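You operate a simulated robot arm through the tools that you are given. There is no shell and no other tool. Be economical: measure what you need, move in short steps, check, and stop when the job is done.

You are at the controls of a simulated robot arm. One attempt, no reset.

JOB
Slide the plates onto the stand: green grips first, blue second, then the last.
Fine: push the loaded stand up to the oil cup's shelf side.
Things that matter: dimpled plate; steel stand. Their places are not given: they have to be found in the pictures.

The check looks at the end state, three seconds after you hand in, the way a careful person would. Anything else that was tipped, shoved, dropped, spilled or broken makes it a failure.

ROBOT AND FRAMES
A 7-joint arm with a two-finger parallel gripper, fixed in place. Base frame: the origin is at the foot of the arm, x ahead of it, y to its left, z up. Units: mm, rad, N and s.
With the tool pointing down near the work surface it reaches from about 240 to 680 mm from the base axis. Its first joint turns from -1.152 to 1.152 rad. Payload 2.4 kg.
The tool frame sits at the grasp point between the pads (the TCP): z along the fingers, y along the line on which they close. The tips reach 30 mm beyond it. The gripper opens to 94 mm. The fingers are 28 mm wide and 10 mm thick; the gripper's body (50 by 96 mm) begins 55 mm behind the TCP.
Orientation is told as [roll, pitch, yaw] about the base's x, y, z axes, in that order, counted from this pose: with the fingers straight down and closing along the base's y, the tool's x points along the base's -x, its y along +y and its z along -z.

CONTROLS
- The arm moves only by the tool apply_moves. Its argument "moves" is a list of rows, each a list of 7 numbers: the finger opening in mm, from 0 to 94, then the shift along the tool's x, y, z in units of 300 mm (1.0 is 300 mm), then the turn, a rotation vector about the tool's x, y, z in units of 60 degrees (1.0 is 60 degrees). In form: [[hand, x, y, z, rx, ry, rz], ...]. A call has 1 to 12 rows; each row is the pose to reach, as a shift and turn from the pose commanded when the call began, along the tool's axes at that moment. A call with a number of a shift or a turn outside -1 to 1 is refused whole. Each row takes 0.2 s and may step no farther than 50 mm and 0.15 rad from the row before; otherwise, or with a gripper value out of range, the whole call is refused. A pose out of reach is approached as far as the arm can. The call stops where the force on the tool passes 70 N (or 10 N more than at its start, if that is more) or the arm is blocked; 0.2 s more then pass. The fingers move at their own pace (about 153 mm/s each) and stop on an object; they squeeze with about 30 N. The grip force told is the motor's: it shows also when the fingers shut on nothing. Time passes only in rows, and 0.2 s behind the last, so rows that repeat a pose let the fingers close. The reply holds the time, the measured pose of the TCP, the force on the tool along the base axes, the opening and the grip force, in the units named above and with some noise.
- Cameras (640 x 400 px; columns grow to the right, rows downward): "scene" is fixed at [40.4, 472.7, 1451.5]; the picture's right is [-0.74, -0.67, 0.00], its down [-0.34, 0.37, -0.86] and it looks along [0.58, -0.64, -0.50] (base axes); focal length 336 px, centre (320, 200). "wrist" rides on the gripper at [-37, 0, -58] in the tool frame; the picture's right is [0.00, -1.00, 0.00], its down [0.97, 0.00, -0.24] and it looks along [0.24, 0.00, 0.97] (tool axes); focal length 218 px, centre (320, 200).
- grab_frame(camera): a new picture of that camera. The clock stands still meanwhile.
- probe_pixels(camera, pixels): there is no depth. For up to 12 entries [column, row, z] of the newest picture of that camera ("zoom" is the newest enlarged one), the place [x, y] in the base frame at which the ray of that pixel passes the height z, good to about 3 mm. The clock stands still meanwhile.
- enlarge(camera, box): a new picture of the part [left, top, right, bottom] of that camera's present view, enlarged. The clock stands still meanwhile.
- close_job(): hands the job in; it is judged then, once.

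Keep the steps short. Do not move on a guess: measure, check each grasp and each placing, and mend mistakes. In all there are 80 turns and 46 pictures (those below and enlarged ones count). Leave the gripper open and the arm clear of the work at the hand-in unless told otherwise, and finish with a single line.

The tools are called after "Call:" as a command line: name --pt "numbers of a row" for each row, then --argument value for the rest, lists and objects as JSON in quotes. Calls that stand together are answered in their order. apply_moves: Moves the arm, as the interface text tells. Its arguments: {"type":"object","properties":{"moves":{"type":"array","items":{"type":"array","items":{"type":"number"}}}},"required":["moves"]} The other tools are called the same way: grab_frame (camera) takes a picture; probe_pixels (camera, pixels) gives the place at which the rays of pixels pass given heights; enlarge (camera, box) takes an enlarged picture of a part of a camera's view; close_job () hands the job in.

At the start:

```text
time: 0.0
position: [307.5, 90.4, 1189.6]
ee_rot: [0.0, 0.0, -0.001]
ft_force: [-0.3, 0.1, -0.3]
grip_width: 93.9
grip_force: 0.1
```

scene: 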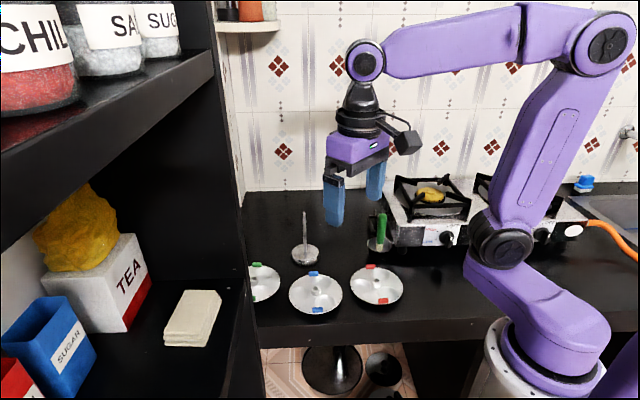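
wrist: 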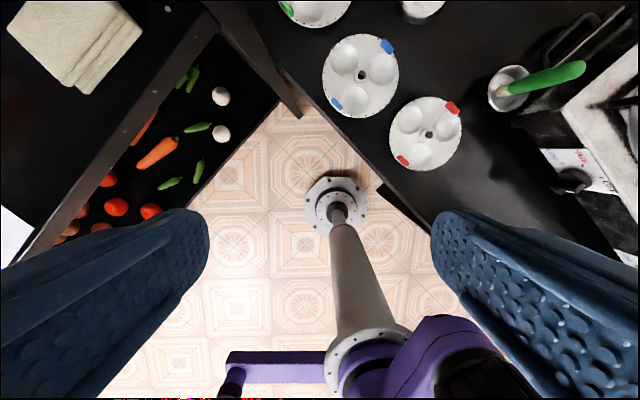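

I see three dimpled plates (green, blue and red grips), a stand with a rod near (305,250) and a cup with a green handle near (380,235). I'll enlarge both views to measure them.

Call:
enlarge --camera "scene" --box '[240, 190, 440, 320]'

Call:
enlarge --camera "wrist" --box '[270, 0, 600, 200]'

```text
3.08 times, centred on (340, 255) of scene
```

zoom: 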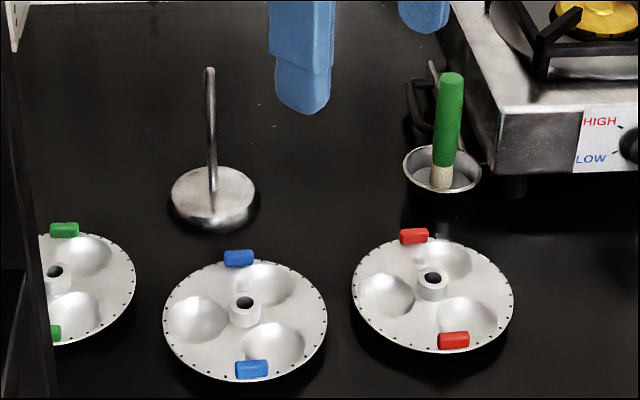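

```text
1.94 times, centred on (435, 100) of wrist
```

zoom: 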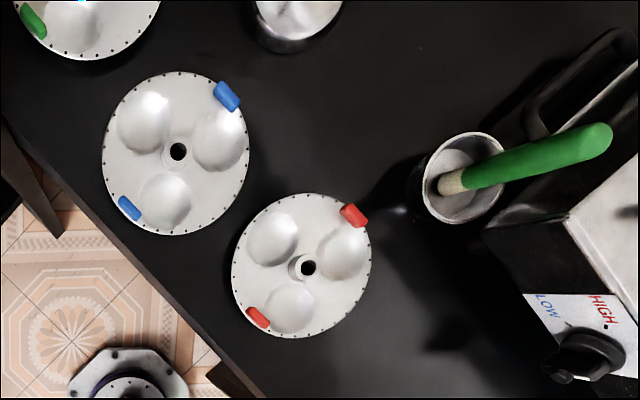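

I'll probe the stand, hubs and cup in both cameras at likely heights.

Call:
probe_pixels --camera "zoom" --pixels '[[178, 151, 800], [178, 151, 830], [308, 267, 800], [308, 267, 830], [227, 97, 820], [130, 208, 820], [354, 215, 820], [258, 317, 820], [464, 178, 860], [464, 178, 830], [103, 150, 815], [249, 150, 815]]'

Call:
probe_pixels --camera "scene" --pixels '[[304.9, 256, 800], [304.9, 253.4, 810], [304, 212.5, 920], [304, 212.5, 900], [304, 212.5, 940], [253.6, 278.4, 825], [315.6, 288.1, 825], [315.6, 288.1, 800], [376.4, 280.3, 825], [379.6, 245.3, 850], [379.6, 245.3, 830], [379.6, 256, 800]]'

```text
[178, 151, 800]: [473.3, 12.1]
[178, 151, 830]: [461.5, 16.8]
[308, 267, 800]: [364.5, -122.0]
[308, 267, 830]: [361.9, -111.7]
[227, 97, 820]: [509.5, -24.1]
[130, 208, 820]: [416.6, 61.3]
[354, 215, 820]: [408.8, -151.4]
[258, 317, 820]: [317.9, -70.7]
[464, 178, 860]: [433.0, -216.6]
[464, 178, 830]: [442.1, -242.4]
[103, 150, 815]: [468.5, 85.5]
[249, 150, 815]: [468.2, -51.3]
```

```text
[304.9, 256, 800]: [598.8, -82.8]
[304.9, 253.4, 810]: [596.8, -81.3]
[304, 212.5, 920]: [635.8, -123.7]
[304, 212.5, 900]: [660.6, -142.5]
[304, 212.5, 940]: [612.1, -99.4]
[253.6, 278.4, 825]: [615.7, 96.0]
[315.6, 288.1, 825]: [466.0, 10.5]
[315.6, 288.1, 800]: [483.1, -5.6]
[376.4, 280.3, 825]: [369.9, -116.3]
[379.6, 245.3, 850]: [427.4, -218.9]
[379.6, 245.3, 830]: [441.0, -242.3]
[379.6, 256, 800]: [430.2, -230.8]
```

The stand is near (597,-82) with its rod top near z 953. The plate hubs are near (464,13), (364,-114) and (615,96). Next I'll go above the blue plate for close views of a hub and its grips.

Call:
apply_moves --pt "94 -0.115 -0.047 0.093 0 0 0" --pt "94 -0.23 -0.093 0.187 0 0 0" --pt "94 -0.344 -0.14 0.28 0 0 0" --pt "94 -0.458 -0.187 0.373 0 0 0" --pt "94 -0.573 -0.233 0.467 0 0 0"

Call:
grab_frame --camera "wrist"

Call:
grab_frame --camera "scene"

```text
time: 1.2
position: [481.9, 21.8, 1050.0]
ee_rot: [0.0, 0.001, -0.001]
ft_force: [0.3, 0.2, -0.1]
grip_width: 93.9
grip_force: 0.0
```

```text
41 pictures are left
```

wrist: 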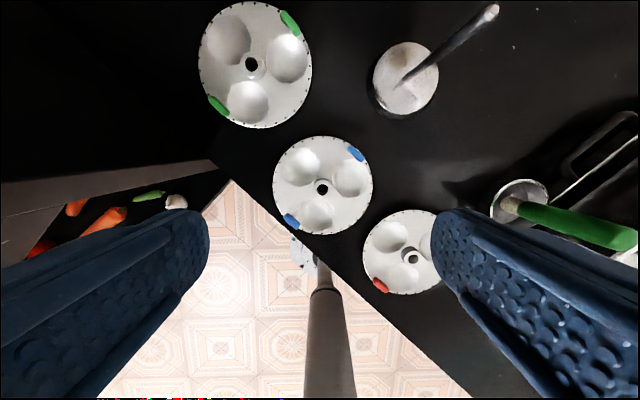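

```text
40 pictures are left
```

scene: 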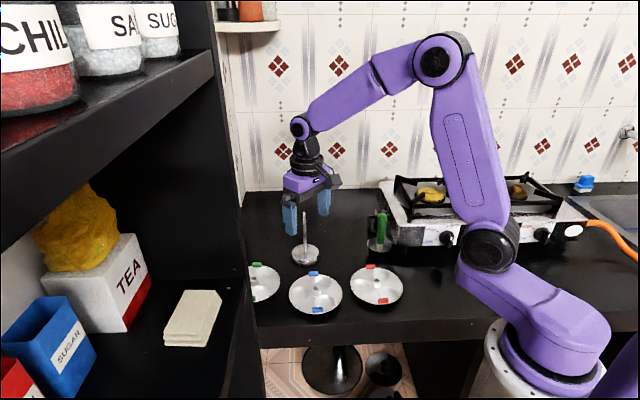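

I'll enlarge the wrist picture around the green plate and stand to measure them.

Call:
enlarge --camera "wrist" --box '[160, 0, 400, 150]'

Call:
probe_pixels --camera "wrist" --pixels '[[251.5, 64, 800], [251.5, 64, 825], [322, 189, 800], [322, 189, 825], [405, 84, 800], [405, 84, 815], [490, 11, 953], [490, 11, 945], [413, 258, 825], [215, 165, 800], [320, 258, 800], [470, 398, 800]]'

Call:
enlarge --camera "wrist" --box '[260, 125, 390, 245]'

```text
2.67 times, centred on (280, 75) of wrist
```

zoom: 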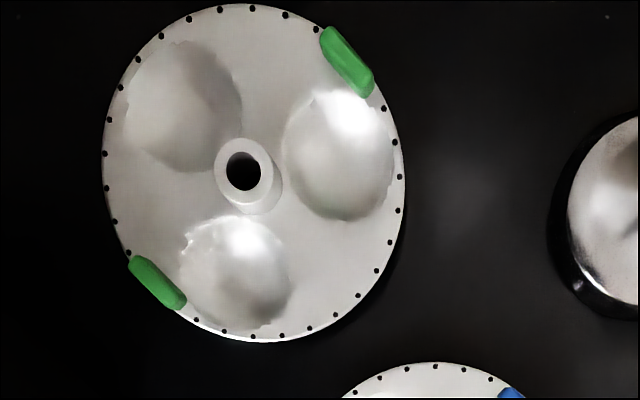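

```text
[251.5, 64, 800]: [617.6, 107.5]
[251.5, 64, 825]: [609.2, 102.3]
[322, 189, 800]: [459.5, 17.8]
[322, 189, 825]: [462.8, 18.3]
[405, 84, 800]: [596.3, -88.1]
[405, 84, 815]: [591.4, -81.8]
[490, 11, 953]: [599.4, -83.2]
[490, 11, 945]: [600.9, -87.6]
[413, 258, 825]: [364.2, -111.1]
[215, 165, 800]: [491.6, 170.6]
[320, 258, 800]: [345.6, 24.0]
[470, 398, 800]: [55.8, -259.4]
```

```text
3.33 times, centred on (325, 185) of wrist
```

zoom: 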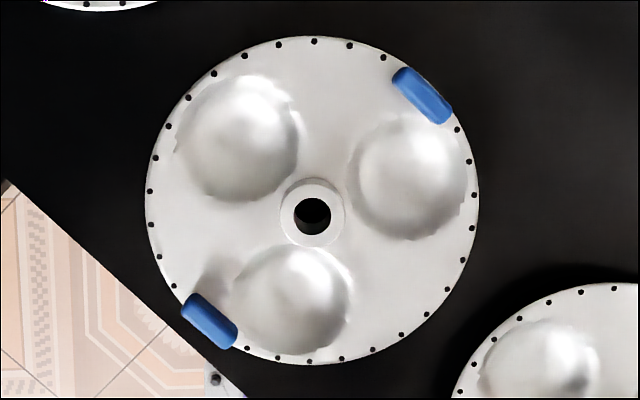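

The geometry is now measured:
- **Hubs:** tops are near z 833 and plate tops near z 817. Green is at (607,101), blue at (462,17), red at (364,-110).
- **Rod:** at (598,-83), top near z 953. It is too tall for the palm, so I'll hold the green hub with the tool leaning 54° toward the base.

First I'll move above green with a little yaw, then lean.

Call:
apply_moves --pt "60 -0.093 0.064 0.042 0 0 -0.048" --pt "60 -0.187 0.128 0.083 0 0 -0.096" --pt "60 -0.28 0.193 0.125 0 0 -0.143" --pt "60 -0.373 0.257 0.167 0 0 -0.191"

Call:
apply_moves --pt "60 0 0 0 0 -0.129 0" --pt "60 0 0 0 0 -0.257 0" --pt "60 0 0 0 0 -0.386 0" --pt "60 0 0 0 0 -0.514 0" --pt "60 0 0 0 0 -0.643 0" --pt "60 0 0 0 0 -0.771 0" --pt "60 0 0 0 0 -0.9 0"

Call:
grab_frame --camera "wrist"

Call:
grab_frame --camera "scene"

```text
time: 2.2
position: [591.4, 96.6, 1000.8]
ee_rot: [-0.001, -0.001, 0.201]
ft_force: [0.2, 0.2, -0.2]
grip_width: 60.2
grip_force: 0.0
```

```text
time: 3.8
position: [591.1, 97.5, 1000.8]
ee_rot: [0.0, -0.944, 0.199]
ft_force: [-0.4, 0.9, 0.0]
grip_width: 60.1
grip_force: 0.0
```

```text
37 pictures are left
```

wrist: 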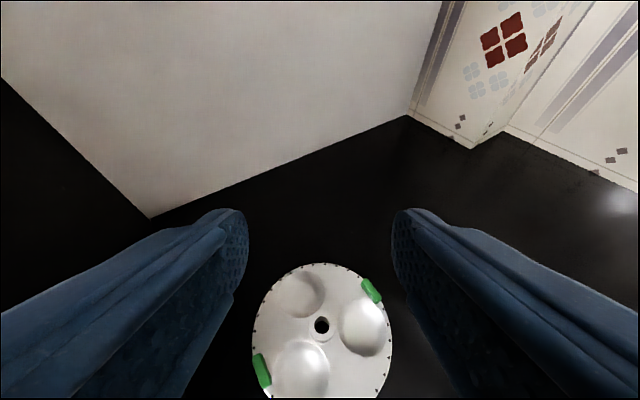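

```text
36 pictures are left
```

scene: 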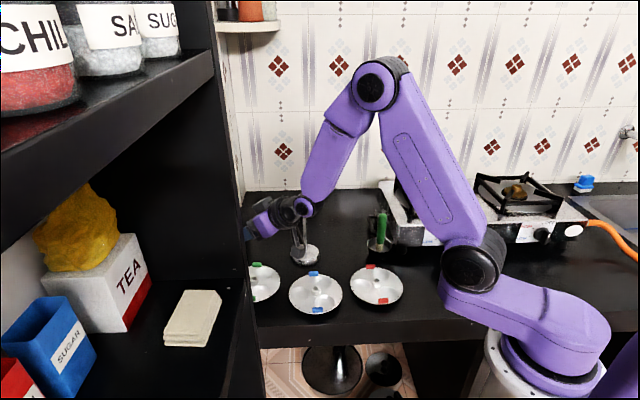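

The lean works and the hub shows at (322,325). I'll check its position at z 833.

Call:
probe_pixels --camera "wrist" --pixels '[[321.5, 325, 833], [321.5, 325, 828], [321.5, 264, 817], [150, 216, 800]]'

```text
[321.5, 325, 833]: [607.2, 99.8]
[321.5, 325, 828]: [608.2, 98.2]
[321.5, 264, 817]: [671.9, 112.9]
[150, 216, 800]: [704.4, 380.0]
```

The hub is confirmed at (607,100) and the tool is lined up. I'll descend 125 mm straight down, fingers at 60 mm.

Call:
apply_moves --pt "60 0.1124 0 0.0817 0 0 0" --pt "60 0.2247 0 0.1633 0 0 0" --pt "60 0.3371 0 0.245 0 0 0"

Call:
grab_frame --camera "wrist"

```text
time: 4.6
position: [591.5, 95.5, 876.3]
ee_rot: [0.0, -0.945, 0.2]
ft_force: [-0.3, -0.4, 1.1]
grip_width: 59.9
grip_force: 0.0
```

```text
35 pictures are left
```

wrist: 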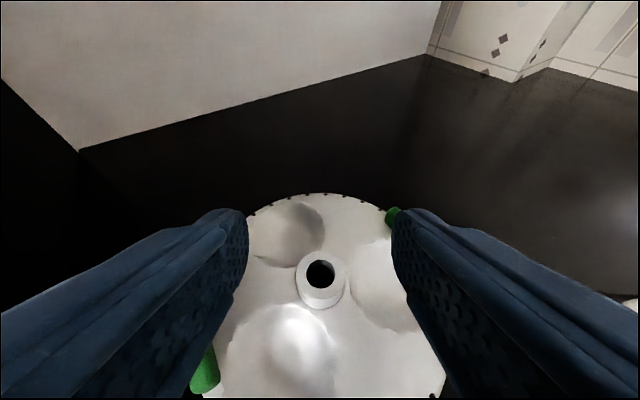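

The hub is centred between the fingers: column 321, gap centre 320. I'll descend 26 mm and then close on it.

Call:
apply_moves --pt "60 0.035 0 0.0255 0 0 0" --pt "60 0.0701 0 0.051 0 0 0"

Call:
apply_moves --pt "10 0 0 0 0 0 0" --pt "10 0 0 0 0 0 0" --pt "10 0 0 0 0 0 0"

Call:
grab_frame --camera "wrist"

```text
time: 5.2
position: [592.2, 97.2, 848.2]
ee_rot: [-0.001, -0.943, 0.199]
ft_force: [0.1, -0.2, 0.2]
grip_width: 60.0
grip_force: 0.1
```

```text
time: 6.0
position: [592.2, 97.1, 849.1]
ee_rot: [0.001, -0.942, 0.201]
ft_force: [0.0, -0.2, 0.8]
grip_width: 34.9
grip_force: 30.5
```

```text
34 pictures are left
```

wrist: 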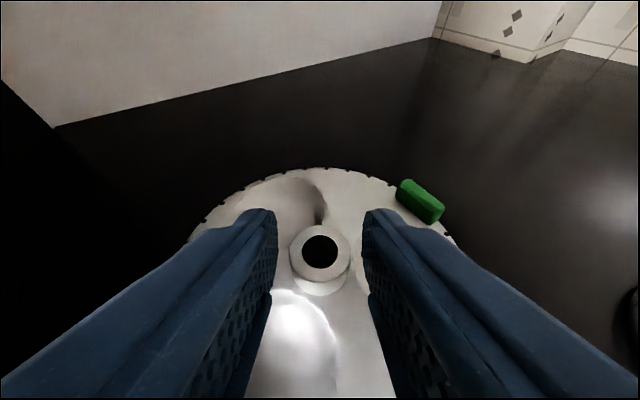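

The fingers stopped at 34.9 mm with 30 N, but the picture shows a gap on both sides of the roughly 25 mm hub. I'll look closer before lifting.

Call:
enlarge --camera "wrist" --box '[220, 160, 460, 310]'

Call:
enlarge --camera "scene" --box '[230, 180, 350, 320]'

```text
2.67 times, centred on (340, 235) of wrist
```

zoom: 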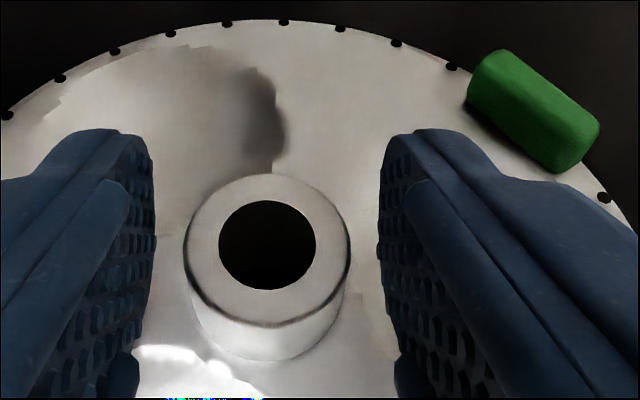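

```text
2.86 times, centred on (290, 250) of scene
```

zoom: 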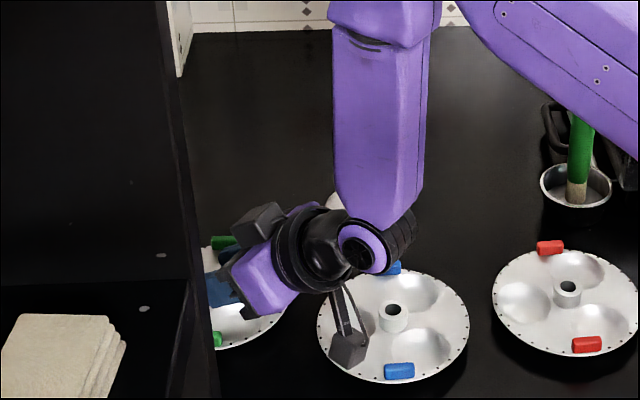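

The hub measures about 25 mm across while the fingers hold 34.9 mm of something. I'll do a small 8 mm lift and look again.

Call:
apply_moves --pt "10 -0.0108 0 -0.0078 0 0 0" --pt "10 -0.0216 0 -0.0157 0 0 0"

Call:
enlarge --camera "wrist" --box '[180, 120, 500, 320]'

```text
time: 6.6
position: [591.2, 97.4, 857.1]
ee_rot: [-0.002, -0.942, 0.2]
ft_force: [0.5, -0.2, -0.6]
grip_width: 34.7
grip_force: 29.7
```

```text
2.00 times, centred on (340, 220) of wrist
```

zoom: 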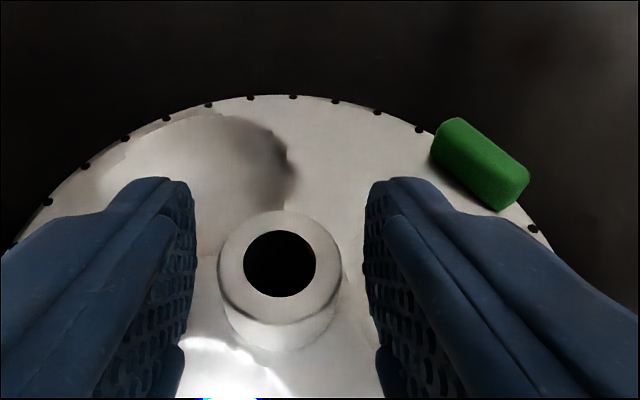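

The hub kept its place between the fingers, so the plate is held and the finger pads are just thicker than they look. I'll lift straight up to z 1030 so the plate bottom clears the rod top (953).

Call:
apply_moves --pt "10 -0.093 0 -0.068 0 0 0" --pt "10 -0.187 0 -0.136 0 0 0" --pt "10 -0.28 0 -0.203 0 0 0" --pt "10 -0.373 0 -0.271 0 0 0" --pt "10 -0.4665 0 -0.339 0 0 0"

Call:
grab_frame --camera "scene"

Call:
enlarge --camera "wrist" --box '[180, 120, 500, 320]'

```text
time: 7.8
position: [589.4, 96.7, 1031.5]
ee_rot: [0.0, -0.943, 0.201]
ft_force: [-0.1, -0.1, -0.6]
grip_width: 10.2
grip_force: 0.1
```

```text
30 pictures are left
```

scene: 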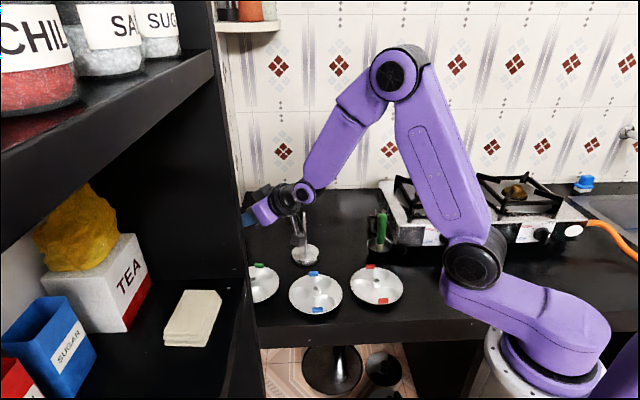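

```text
2.00 times, centred on (340, 220) of wrist
```

zoom: 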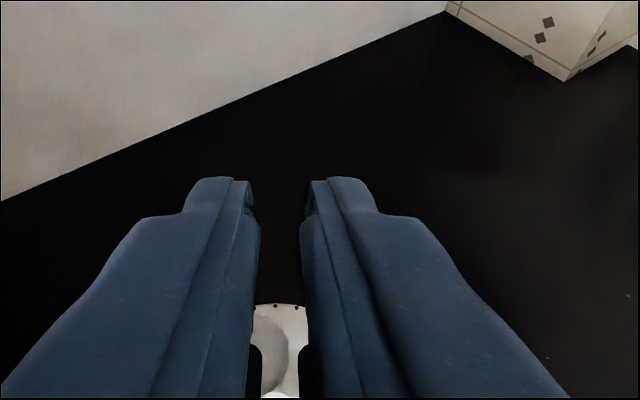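

The plate slipped off during the lift, and the fingers are now at 10 mm with nothing held. The tips may have sat below plate level inside two dimples and caught their walls. I'll open and check where the plate is.

Call:
apply_moves --pt "60 0 0 0 0 0 0" --pt "60 0 0 0 0 0 0"

Call:
grab_frame --camera "wrist"

Call:
enlarge --camera "scene" --box '[240, 190, 440, 320]'

```text
time: 8.4
position: [589.9, 96.5, 1030.6]
ee_rot: [0.0, -0.941, 0.2]
ft_force: [0.0, 0.1, 0.0]
grip_width: 60.1
grip_force: 0.0
```

```text
28 pictures are left
```

wrist: 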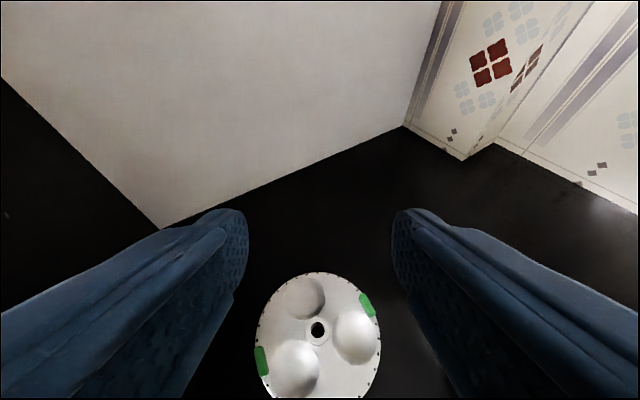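

```text
3.08 times, centred on (340, 255) of scene
```

zoom: 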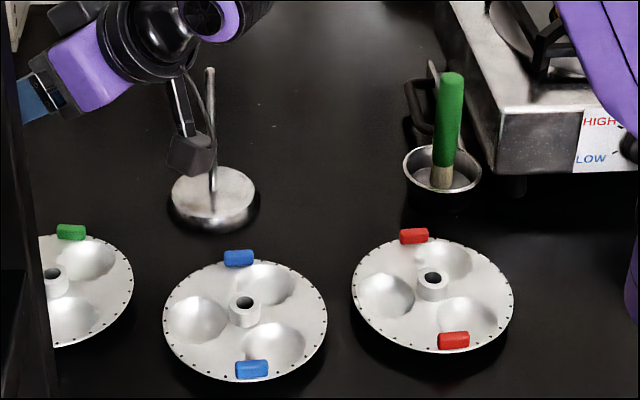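

The plate is still lying flat, slightly turned and shifted. A box on the underside of the gripper also stays clear of the other plates. I'll re-measure the green hub.

Call:
probe_pixels --camera "wrist" --pixels '[[317.5, 329, 833], [317, 272, 817]]'

Call:
enlarge --camera "wrist" --box '[240, 260, 400, 400]'

```text
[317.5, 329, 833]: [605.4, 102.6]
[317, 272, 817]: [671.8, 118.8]
```

```text
2.86 times, centred on (320, 330) of wrist
```

zoom: 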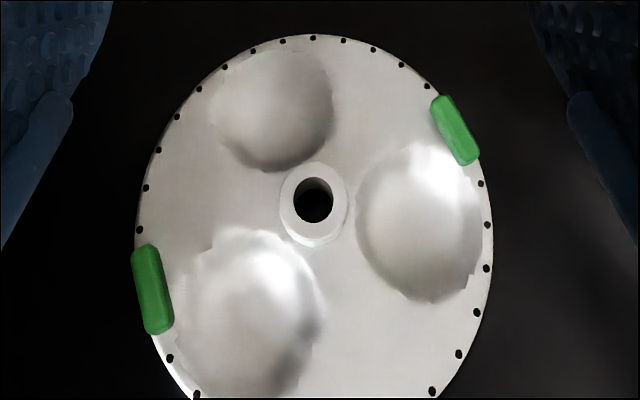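

The plate's right dimple starts about 16 mm from the hub axis, which fits the tips having dipped into a dimple. I'll grip again 5 mm higher, at TCP z 854, shifted 2.7 mm sideways.

Call:
apply_moves --pt "60 0.1193 0.009 0.0867 0 0 0" --pt "60 0.2387 0.009 0.1735 0 0 0" --pt "60 0.358 0.009 0.26 0 0 0" --pt "60 0.43 0.009 0.3125 0 0 0" --pt "60 0.4773 0.009 0.3469 0 0 0"

Call:
apply_moves --pt "15 0 0 0 0 0 0" --pt "15 0 0 0 0 0 0" --pt "15 0 0 0 0 0 0"

Call:
enlarge --camera "wrist" --box '[180, 160, 500, 360]'

```text
time: 9.6
position: [591.1, 100.4, 853.9]
ee_rot: [0.0, -0.944, 0.201]
ft_force: [-0.8, -1.1, -0.4]
grip_width: 59.8
grip_force: 0.1
```

```text
time: 10.4
position: [590.7, 100.1, 852.9]
ee_rot: [0.001, -0.943, 0.198]
ft_force: [0.2, 0.3, 0.3]
grip_width: 25.0
grip_force: 30.0
```

```text
2.00 times, centred on (340, 260) of wrist
```

zoom: 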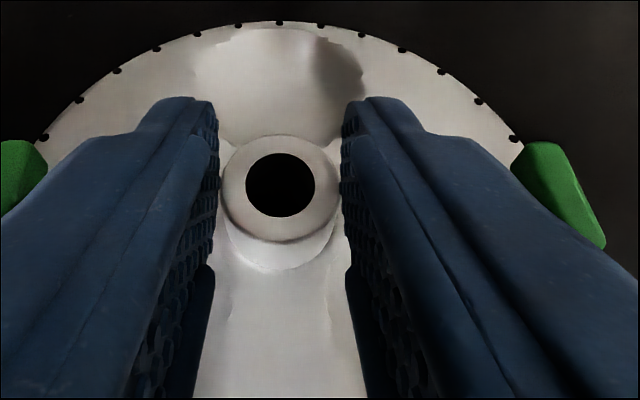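

The width is now exactly 25.0 with the pads touching the hub. I'll lift 30 mm slowly and check.

Call:
apply_moves --pt "10 -0.0135 0 -0.0098 0 0 0" --pt "10 -0.027 0 -0.0196 0 0 0" --pt "10 -0.0405 0 -0.0294 0 0 0" --pt "10 -0.054 0 -0.0392 0 0 0" --pt "10 -0.0675 0 -0.049 0 0 0" --pt "10 -0.081 0 -0.0588 0 0 0"

Call:
enlarge --camera "wrist" --box '[180, 160, 500, 360]'

```text
time: 11.8
position: [589.9, 99.6, 883.2]
ee_rot: [-0.001, -0.941, 0.199]
ft_force: [-0.3, 0.0, -1.3]
grip_width: 24.9
grip_force: 29.8
```

```text
2.00 times, centred on (340, 260) of wrist
```

zoom: 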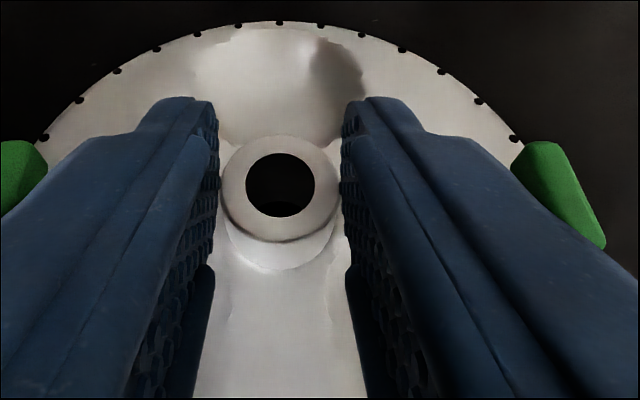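

It is held firm and level. I'll continue the slow lift to z 1035 and then carry it toward the rod, stopping 40 mm short to check.

Call:
apply_moves --pt "10 -0.03 0 -0.022 0 0 0" --pt "10 -0.08 0 -0.058 0 0 0" --pt "10 -0.14 0 -0.102 0 0 0" --pt "10 -0.2 0 -0.145 0 0 0" --pt "10 -0.26 0 -0.189 0 0 0" --pt "10 -0.32 0 -0.233 0 0 0" --pt "10 -0.37 0 -0.269 0 0 0" --pt "10 -0.4 0 -0.291 0 0 0" --pt "10 -0.41 0 -0.298 0 0 0"

Call:
apply_moves --pt "10 0.006 -0.04 -0.008 0 0 0" --pt "10 0.015 -0.1 -0.02 0 0 0" --pt "10 0.025 -0.17 -0.034 0 0 0" --pt "10 0.035 -0.24 -0.048 0 0 0" --pt "10 0.045 -0.31 -0.062 0 0 0" --pt "10 0.055 -0.38 -0.076 0 0 0" --pt "10 0.063 -0.43 -0.086 0 0 0" --pt "10 0.068 -0.468 -0.094 0 0 0"

Call:
grab_frame --camera "wrist"

Call:
grab_frame --camera "scene"

```text
time: 13.8
position: [590.6, 99.8, 1035.8]
ee_rot: [0.0, -0.942, 0.202]
ft_force: [-0.1, 0.5, -0.2]
grip_width: 25.1
grip_force: 30.3
```

```text
time: 15.6
position: [586.5, -43.2, 1035.5]
ee_rot: [0.001, -0.942, 0.201]
ft_force: [0.9, 1.0, -1.1]
grip_width: 24.9
grip_force: 30.0
```

```text
23 pictures are left
```

wrist: 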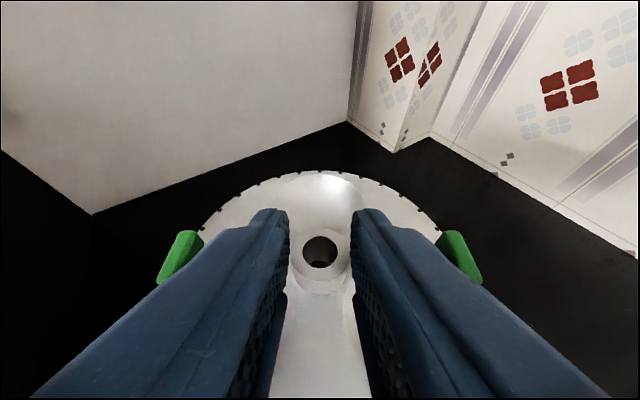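

```text
22 pictures are left
```

scene: 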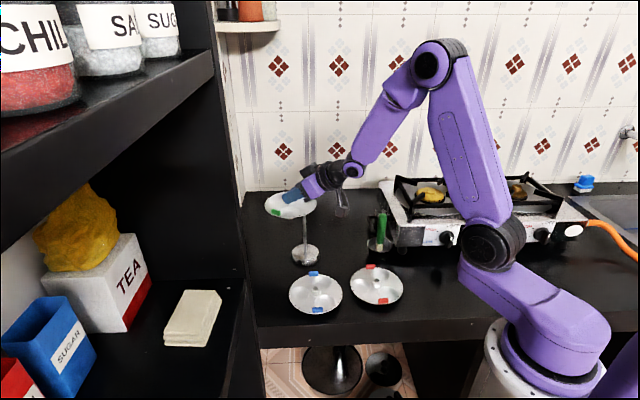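

The plate is held level and the rod is just beyond. I'll move the hub over the rod at about (598,-83), staying at this height.

Call:
apply_moves --pt "10 0.008 -0.045 -0.011 0 0 0" --pt "10 0.017 -0.092 -0.023 0 0 0" --pt "10 0.0249 -0.1377 -0.0342 0 0 0" --pt "10 0.0249 -0.1377 -0.0342 0 0 0"

Call:
enlarge --camera "scene" --box '[240, 160, 370, 280]'

```text
time: 16.6
position: [579.6, -87.5, 1036.2]
ee_rot: [0.0, -0.942, 0.2]
ft_force: [-0.5, 0.1, -0.5]
grip_width: 25.3
grip_force: 29.9
```

```text
3.33 times, centred on (305, 220) of scene
```

zoom: 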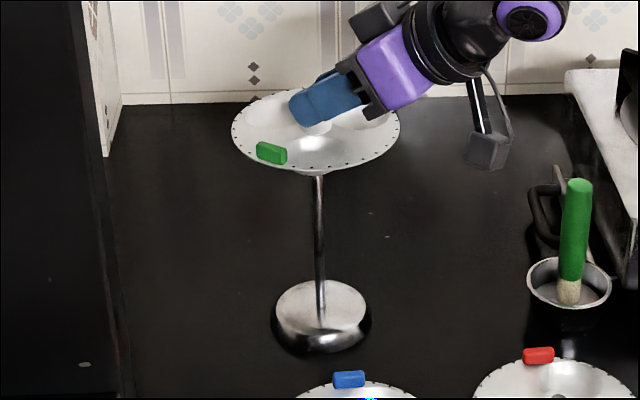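

In the picture the hub lines up with the rod column. In depth the hub is at about (596.5,-84) and the rod at about (598.8,-84.3), so I'll shift 2 mm forward and hold to read the pose.

Call:
apply_moves --pt "10 -0.0039 0 0.0054 0 0 0" --pt "10 -0.0039 0 0.0054 0 0 0"

Call:
apply_moves --pt "10 0 0 0 0 0 0"

Call:
apply_moves --pt "10 0 0 0 0 0 0"

```text
time: 17.2
position: [582.8, -87.3, 1035.8]
ee_rot: [-0.001, -0.944, 0.199]
ft_force: [-0.3, -0.1, 0.1]
grip_width: 25.0
grip_force: 29.9
```

```text
time: 17.6
position: [582.3, -86.9, 1035.4]
ee_rot: [0.0, -0.942, 0.197]
ft_force: [-0.5, 0.5, 0.0]
grip_width: 25.1
grip_force: 30.9
```

```text
time: 18.0
position: [583.0, -87.5, 1035.6]
ee_rot: [0.0, -0.943, 0.2]
ft_force: [0.3, -0.6, -0.2]
grip_width: 25.0
grip_force: 30.0
```

The hub reads (599.6,-84), in line with the rod. I'll descend 36 mm, to about 6 mm past the rod tip, and check force and picture.

Call:
apply_moves --pt "10 0.027 0 0.0196 0 0 0" --pt "10 0.054 0 0.0392 0 0 0" --pt "10 0.07 0 0.051 0 0 0" --pt "10 0.08 0 0.058 0 0 0" --pt "10 0.09 0 0.0654 0 0 0" --pt "10 0.097 0 0.0706 0 0 0"

Call:
enlarge --camera "wrist" --box '[240, 190, 400, 290]'

```text
time: 19.4
position: [582.1, -88.5, 1000.5]
ee_rot: [-0.001, -0.943, 0.199]
ft_force: [0.4, -0.4, -0.1]
grip_width: 24.9
grip_force: 29.7
```

```text
4.00 times, centred on (320, 240) of wrist
```

zoom: 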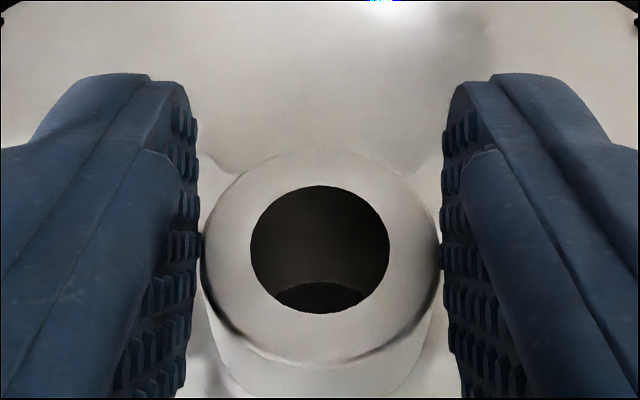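

No contact force yet. The hole's far opening shows at (320,297) but the rod doesn't. I'll go 14 mm lower in small steps.

Call:
apply_moves --pt "10 0.008 0 0.0059 0 0 0" --pt "10 0.0162 0 0.0118 0 0 0" --pt "10 0.0243 0 0.0176 0 0 0" --pt "10 0.0324 0 0.0235 0 0 0" --pt "10 0.0378 0 0.0274 0 0 0"

Call:
enlarge --camera "wrist" --box '[240, 190, 400, 290]'

```text
time: 20.6
position: [582.8, -87.7, 985.6]
ee_rot: [-0.001, -0.942, 0.198]
ft_force: [0.4, 0.8, -1.3]
grip_width: 25.0
grip_force: 29.9
```

```text
4.00 times, centred on (320, 240) of wrist
```

zoom: 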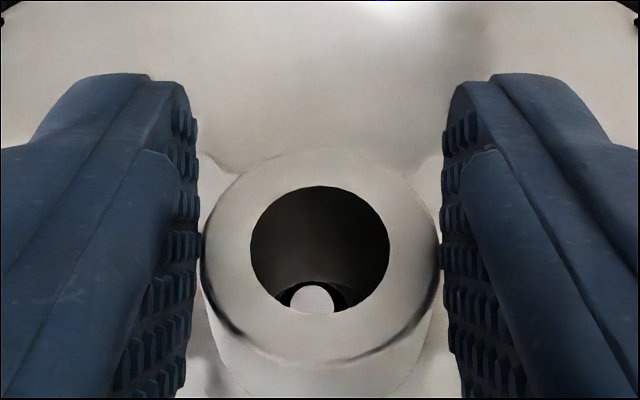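

The rod tip shows inside the hole at (312,297), about 1 mm left of centre. I'll trim 1 mm and lower toward the base with force checks.

Call:
apply_moves --pt "10 0.027 0.003 0.0196 0 0 0" --pt "10 0.06 0.003 0.0436 0 0 0" --pt "10 0.1 0.003 0.0727 0 0 0" --pt "10 0.14 0.003 0.1018 0 0 0" --pt "10 0.175 0.003 0.1272 0 0 0" --pt "10 0.205 0.003 0.149 0 0 0"

Call:
apply_moves --pt "10 0.027 0 0.0196 0 0 0" --pt "10 0.05 0 0.0363 0 0 0" --pt "10 0.073 0 0.053 0 0 0"

Call:
enlarge --camera "scene" --box '[240, 160, 400, 320]'

```text
time: 22.0
position: [582.7, -86.7, 909.8]
ee_rot: [0.002, -0.943, 0.201]
ft_force: [-0.1, -0.2, -0.2]
grip_width: 25.1
grip_force: 30.0
```

```text
time: 22.8
position: [582.3, -85.9, 881.7]
ee_rot: [0.001, -0.943, 0.2]
ft_force: [0.3, -0.8, -0.7]
grip_width: 25.1
grip_force: 29.7
```

```text
2.50 times, centred on (320, 240) of scene
```

zoom: 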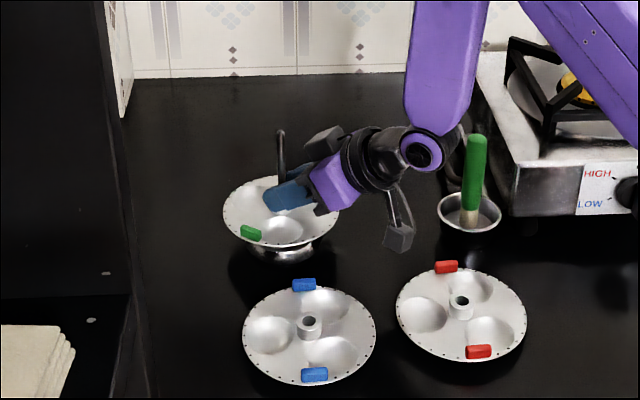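

The plate is now far down the rod and near the base, with no contact force. I'll lower in small steps until it touches.

Call:
apply_moves --pt "10 0.0054 0 0.0039 0 0 0" --pt "10 0.0108 0 0.0078 0 0 0" --pt "10 0.0162 0 0.0118 0 0 0" --pt "10 0.0216 0 0.0157 0 0 0"

Call:
apply_moves --pt "10 0.0054 0 0.0039 0 0 0" --pt "10 0.0081 0 0.0059 0 0 0"

Call:
apply_moves --pt "10 0.0054 0 0.0039 0 0 0" --pt "10 0.0081 0 0.0059 0 0 0"

```text
time: 23.8
position: [582.5, -87.0, 873.6]
ee_rot: [-0.003, -0.943, 0.2]
ft_force: [0.0, 0.5, -0.1]
grip_width: 25.1
grip_force: 30.2
```

```text
time: 24.4
position: [582.5, -86.9, 871.1]
ee_rot: [-0.001, -0.942, 0.2]
ft_force: [1.1, 0.1, -0.6]
grip_width: 24.9
grip_force: 30.1
```

```text
time: 25.0
position: [583.8, -86.6, 869.8]
ee_rot: [-0.001, -0.95, 0.203]
ft_force: [-10.3, 1.4, 23.8]
grip_width: 24.9
grip_force: 30.1
```

It touched at TCP z about 870 with 24 N, so the plate is seated. I'll relieve 2 mm, open, and look.

Call:
apply_moves --pt "25 -0.0054 0 -0.0039 0 0 0" --pt "45 -0.0054 0 -0.0039 0 0 0" --pt "45 -0.0054 0 -0.0039 0 0 0"

Call:
enlarge --camera "wrist" --box '[160, 130, 480, 330]'

```text
time: 25.8
position: [582.6, -85.6, 870.8]
ee_rot: [-0.001, -0.943, 0.2]
ft_force: [-0.6, -0.2, 0.3]
grip_width: 45.1
grip_force: 0.1
```

```text
2.00 times, centred on (320, 230) of wrist
```

zoom: 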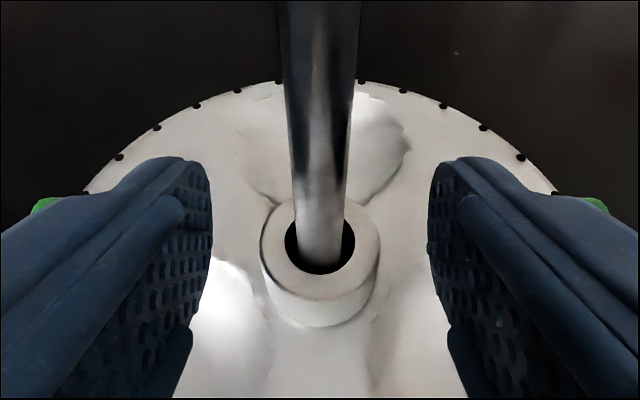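

Green is seated with the rod through the hub and the fingers clear. I'll back out along the fingers, raise, and then move toward the blue plate.

Call:
apply_moves --pt "50 0 0 -0.06 0 0 0" --pt "60 0 0 -0.16 0 0 0" --pt "60 0 0 -0.26 0 0 0" --pt "60 -0.12 0 -0.33 0 0 0" --pt "60 -0.2 0 -0.41 0 0 0"

Call:
enlarge --camera "scene" --box '[240, 160, 400, 320]'

```text
time: 27.0
position: [520.9, -98.6, 990.2]
ee_rot: [0.0, -0.94, 0.201]
ft_force: [-0.3, -0.5, 0.4]
grip_width: 60.2
grip_force: 0.2
```

```text
2.50 times, centred on (320, 240) of scene
```

zoom: 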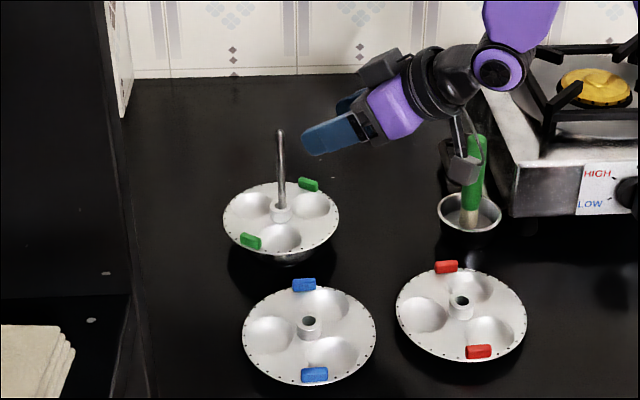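

The green plate sits level on the stand. Next I'll go above the blue hub (462,17) at z 940, keeping the same lean.

Call:
apply_moves --pt "60 0.03 0.1 -0.045 0 0 0" --pt "60 0.08 0.2 -0.045 0 0 0" --pt "60 0.14 0.3 -0.045 0 0 0" --pt "60 0.2 0.38 -0.0417 0 0 0" --pt "60 0.2364 0.4167 -0.0417 0 0 0"

Call:
grab_frame --camera "wrist"

```text
time: 28.2
position: [442.5, 11.1, 940.1]
ee_rot: [-0.003, -0.943, 0.198]
ft_force: [-1.1, 0.4, -0.3]
grip_width: 60.0
grip_force: 0.1
```

```text
15 pictures are left
```

wrist: 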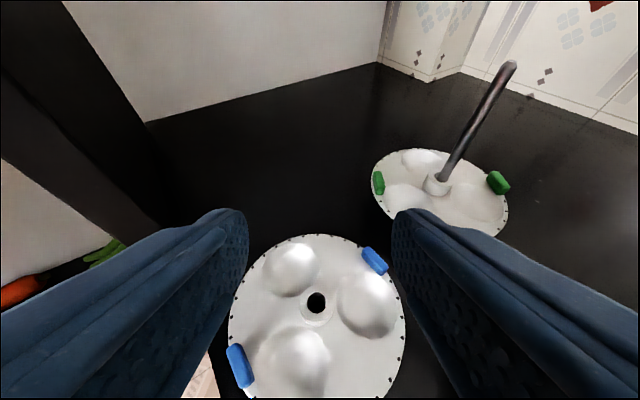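

The lean pose is reachable here too, and the blue hub shows at (316,302). I'll measure it.

Call:
probe_pixels --camera "wrist" --pixels '[[316.5, 302, 833], [509, 66, 952]]'

Call:
apply_moves --pt "60 0 0 0 0 0 0"

```text
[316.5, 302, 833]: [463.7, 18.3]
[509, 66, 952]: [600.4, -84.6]
```

```text
time: 28.6
position: [444.1, 12.7, 941.7]
ee_rot: [0.0, -0.944, 0.198]
ft_force: [-0.7, -0.6, 0.4]
grip_width: 60.1
grip_force: 0.1
```

The blue hub is at (463.7,18.3), so I'll correct 4 mm forward and 2 mm sideways. Then I'll descend to TCP z 853.5 and close.

Call:
apply_moves --pt "60 0.07 0.0073 0.0622 0 0 0" --pt "60 0.14 0.0073 0.117 0 0 0" --pt "60 0.2 0.0073 0.1618 0 0 0" --pt "60 0.2282 0.0073 0.1823 0 0 0" --pt "60 0.2282 0.0073 0.1823 0 0 0"

Call:
apply_moves --pt "15 0 0 0 0 0 0" --pt "15 0 0 0 0 0 0" --pt "15 0 0 0 0 0 0"

Call:
enlarge --camera "wrist" --box '[160, 130, 480, 330]'

```text
time: 29.8
position: [447.3, 15.2, 853.4]
ee_rot: [-0.001, -0.942, 0.202]
ft_force: [0.2, 0.6, -1.0]
grip_width: 59.9
grip_force: 0.0
```

```text
time: 30.6
position: [448.1, 15.6, 854.0]
ee_rot: [0.0, -0.941, 0.201]
ft_force: [-0.1, -0.1, -0.5]
grip_width: 35.0
grip_force: 29.3
```

```text
2.00 times, centred on (320, 230) of wrist
```

zoom: 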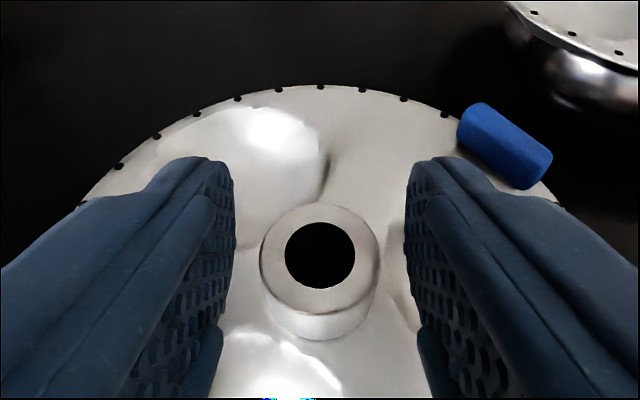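

It stopped at 35 again, so the tips are catching dimples. I'll open, raise 4 mm, move back 2 mm and close again.

Call:
apply_moves --pt "60 0 0 0 0 0 0" --pt "60 -0.0069 0 -0.0132 0 0 0" --pt "60 -0.0069 0 -0.0132 0 0 0"

Call:
apply_moves --pt "15 0 0 0 0 0 0" --pt "15 0 0 0 0 0 0" --pt "15 0 0 0 0 0 0"

```text
time: 31.4
position: [445.7, 14.7, 857.0]
ee_rot: [0.001, -0.943, 0.199]
ft_force: [0.2, 0.2, 0.5]
grip_width: 60.0
grip_force: 0.0
```

```text
time: 32.2
position: [444.2, 13.8, 857.8]
ee_rot: [-0.001, -0.944, 0.198]
ft_force: [-2.5, 0.1, 8.0]
grip_width: 26.9
grip_force: 30.2
```

The width is 26.9 with an 8 N upward force, which is not a clean grip. I'll look.

Call:
enlarge --camera "wrist" --box '[160, 130, 480, 330]'

```text
2.00 times, centred on (320, 230) of wrist
```

zoom: 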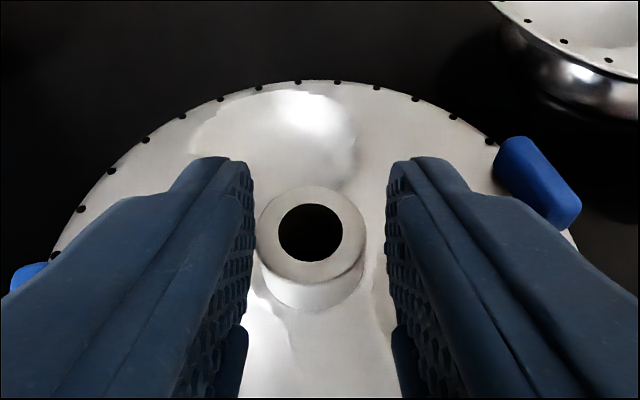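

The left finger touches the hub but the right one is caught on a dimple edge, because the plate's dimples aren't symmetric to the fingers. I'll open, yaw about 10° so the fingers land on the flats, re-centre, and close again.

Call:
apply_moves --pt "60 0 0 0 0 0 0" --pt "60 0 0 0 0 0 0" --pt "60 -0.001 -0.0022 0.008 -0.065 0 -0.048" --pt "60 -0.0021 -0.0043 0.017 -0.131 0 -0.0955" --pt "60 -0.0021 -0.0043 0.017 -0.131 0 -0.0955"

Call:
enlarge --camera "wrist" --box '[160, 130, 480, 330]'

```text
time: 33.4
position: [449.2, 15.3, 855.6]
ee_rot: [0.001, -0.943, 0.369]
ft_force: [-0.3, -0.3, 0.6]
grip_width: 60.2
grip_force: 0.1
```

```text
2.00 times, centred on (320, 230) of wrist
```

zoom: 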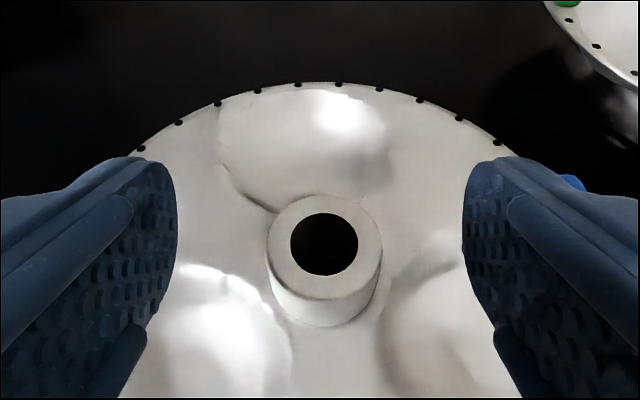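

The dimples are now symmetric and the hub is almost centred. I'll close.

Call:
apply_moves --pt "60 0 -0.003 0 0 0 0" --pt "15 0 -0.003 0 0 0 0" --pt "15 0 -0.003 0 0 0 0" --pt "15 0 -0.003 0 0 0 0"

Call:
apply_moves --pt "10 0 0 0 0 0 0"

```text
time: 34.4
position: [450.2, 13.5, 854.2]
ee_rot: [0.0, -0.943, 0.369]
ft_force: [0.0, -0.3, -0.2]
grip_width: 24.8
grip_force: 29.8
```

```text
time: 34.8
position: [449.9, 13.5, 855.2]
ee_rot: [0.001, -0.944, 0.371]
ft_force: [0.0, 0.8, -0.3]
grip_width: 25.2
grip_force: 29.7
```

That is a clean 25 mm grip. I'll lift slowly to z 1035.

Call:
apply_moves --pt "10 -0.02 0 -0.0145 0 0 0" --pt "10 -0.05 0 -0.0363 0 0 0" --pt "10 -0.09 0 -0.0654 0 0 0" --pt "10 -0.135 0 -0.0981 0 0 0" --pt "10 -0.18 0 -0.1308 0 0 0" --pt "10 -0.23 0 -0.1672 0 0 0" --pt "10 -0.28 0 -0.2035 0 0 0" --pt "10 -0.33 0 -0.2398 0 0 0" --pt "10 -0.38 0 -0.2762 0 0 0" --pt "10 -0.43 0 -0.3125 0 0 0" --pt "10 -0.465 0 -0.338 0 0 0" --pt "10 -0.4854 0 -0.3528 0 0 0"

Call:
enlarge --camera "wrist" --box '[160, 130, 480, 330]'

```text
time: 37.4
position: [449.8, 15.8, 1036.0]
ee_rot: [0.0, -0.941, 0.368]
ft_force: [0.3, 0.5, -0.8]
grip_width: 25.3
grip_force: 30.1
```

```text
2.00 times, centred on (320, 230) of wrist
```

zoom: 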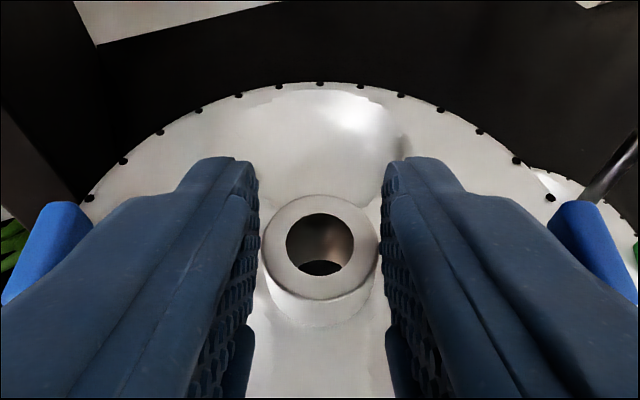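

It is held level with the hub centred. I'll carry it over the rod at (599.8,-83.8), turning yaw back to 0 so the arm stays clear of the oil cup.

Call:
apply_moves --pt "10 -0.0086 -0.023 0.0118 0.0143 0 0.0104" --pt "10 -0.0257 -0.0698 0.0353 0.0429 0 0.0312" --pt "10 -0.0513 -0.1395 0.0706 0.0858 0 0.0623" --pt "10 -0.077 -0.2093 0.1059 0.1287 0 0.0935" --pt "10 -0.1027 -0.279 0.1412 0.1716 0 0.1247" --pt "10 -0.1283 -0.3488 0.1766 0.2145 0 0.1559" --pt "10 -0.1506 -0.4092 0.2072 0.2517 0 0.1829" --pt "10 -0.1643 -0.4464 0.226 0.2746 0 0.1995" --pt "10 -0.1711 -0.465 0.2354 0.286 0 0.2078" --pt "10 -0.1711 -0.465 0.2354 0.286 0 0.2078"

Call:
apply_moves --pt "10 0 0 0 0 0 0"

Call:
apply_moves --pt "10 0 0 0 0 0 0"

```text
time: 39.6
position: [581.5, -84.7, 1035.3]
ee_rot: [0.001, -0.943, 0.0]
ft_force: [-0.5, -0.8, -0.9]
grip_width: 25.0
grip_force: 30.0
```

```text
time: 40.0
position: [581.4, -83.9, 1035.4]
ee_rot: [-0.002, -0.941, 0.0]
ft_force: [0.2, 0.0, -0.1]
grip_width: 25.1
grip_force: 30.2
```

```text
time: 40.4
position: [580.9, -84.8, 1034.5]
ee_rot: [-0.001, -0.941, 0.0]
ft_force: [-0.7, 0.7, -1.3]
grip_width: 24.9
grip_force: 29.6
```

The hub is at about (599.4,-84.5). I'll descend 50 mm with small steps near the tip, then look into the hole.

Call:
apply_moves --pt "10 0.027 0 0.0196 0 0 0" --pt "10 0.054 0 0.0392 0 0 0" --pt "10 0.07 0 0.0509 0 0 0" --pt "10 0.083 0 0.0603 0 0 0" --pt "10 0.094 0 0.0683 0 0 0" --pt "10 0.105 0 0.0763 0 0 0" --pt "10 0.116 0 0.0843 0 0 0" --pt "10 0.127 0 0.0923 0 0 0" --pt "10 0.135 0 0.098 0 0 0"

Call:
enlarge --camera "wrist" --box '[240, 190, 400, 290]'

```text
time: 42.4
position: [582.0, -84.6, 984.0]
ee_rot: [0.0, -0.941, 0.002]
ft_force: [0.6, 0.2, -0.3]
grip_width: 25.0
grip_force: 30.3
```

```text
4.00 times, centred on (320, 240) of wrist
```

zoom: 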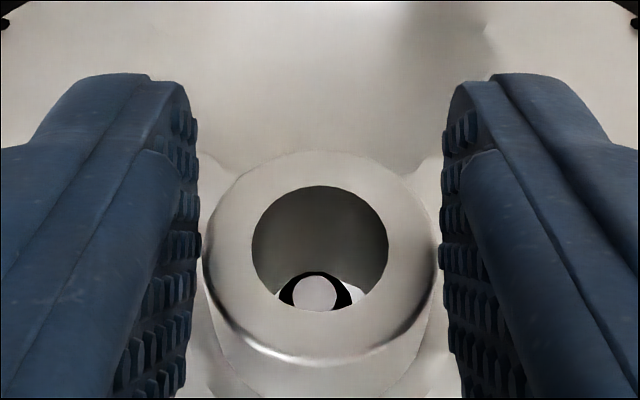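

The rod tip is in the hole, almost centred. I'll lower to z 916 and then feel for the seat in small steps.

Call:
apply_moves --pt "10 0.027 0.0015 0.0196 0 0 0" --pt "10 0.06 0.0015 0.0436 0 0 0" --pt "10 0.1 0.0015 0.0727 0 0 0" --pt "10 0.14 0.0015 0.1018 0 0 0" --pt "10 0.165 0.0015 0.1199 0 0 0" --pt "10 0.184 0.0015 0.1337 0 0 0"

Call:
apply_moves --pt "10 0.0054 0 0.0039 0 0 0" --pt "10 0.0108 0 0.0078 0 0 0" --pt "10 0.0162 0 0.0118 0 0 0"

Call:
apply_moves --pt "10 0.0054 0 0.0039 0 0 0" --pt "10 0.0081 0 0.0059 0 0 0"

Call:
apply_moves --pt "10 0.004 0 0.0029 0 0 0" --pt "10 0.0054 0 0.0039 0 0 0"

```text
time: 43.8
position: [582.1, -83.8, 916.3]
ee_rot: [-0.001, -0.943, 0.0]
ft_force: [-0.5, -0.2, -0.2]
grip_width: 24.8
grip_force: 29.8
```

```text
time: 44.6
position: [582.9, -84.1, 910.4]
ee_rot: [0.001, -0.944, -0.001]
ft_force: [-0.5, -0.2, -0.9]
grip_width: 24.8
grip_force: 29.8
```

```text
time: 45.2
position: [582.1, -83.0, 909.1]
ee_rot: [0.0, -0.941, 0.002]
ft_force: [-0.6, 0.5, -1.2]
grip_width: 24.8
grip_force: 30.2
```

```text
time: 45.8
position: [581.1, -84.0, 906.6]
ee_rot: [0.0, -0.942, 0.001]
ft_force: [-1.2, -0.5, 0.2]
grip_width: 24.9
grip_force: 30.0
```

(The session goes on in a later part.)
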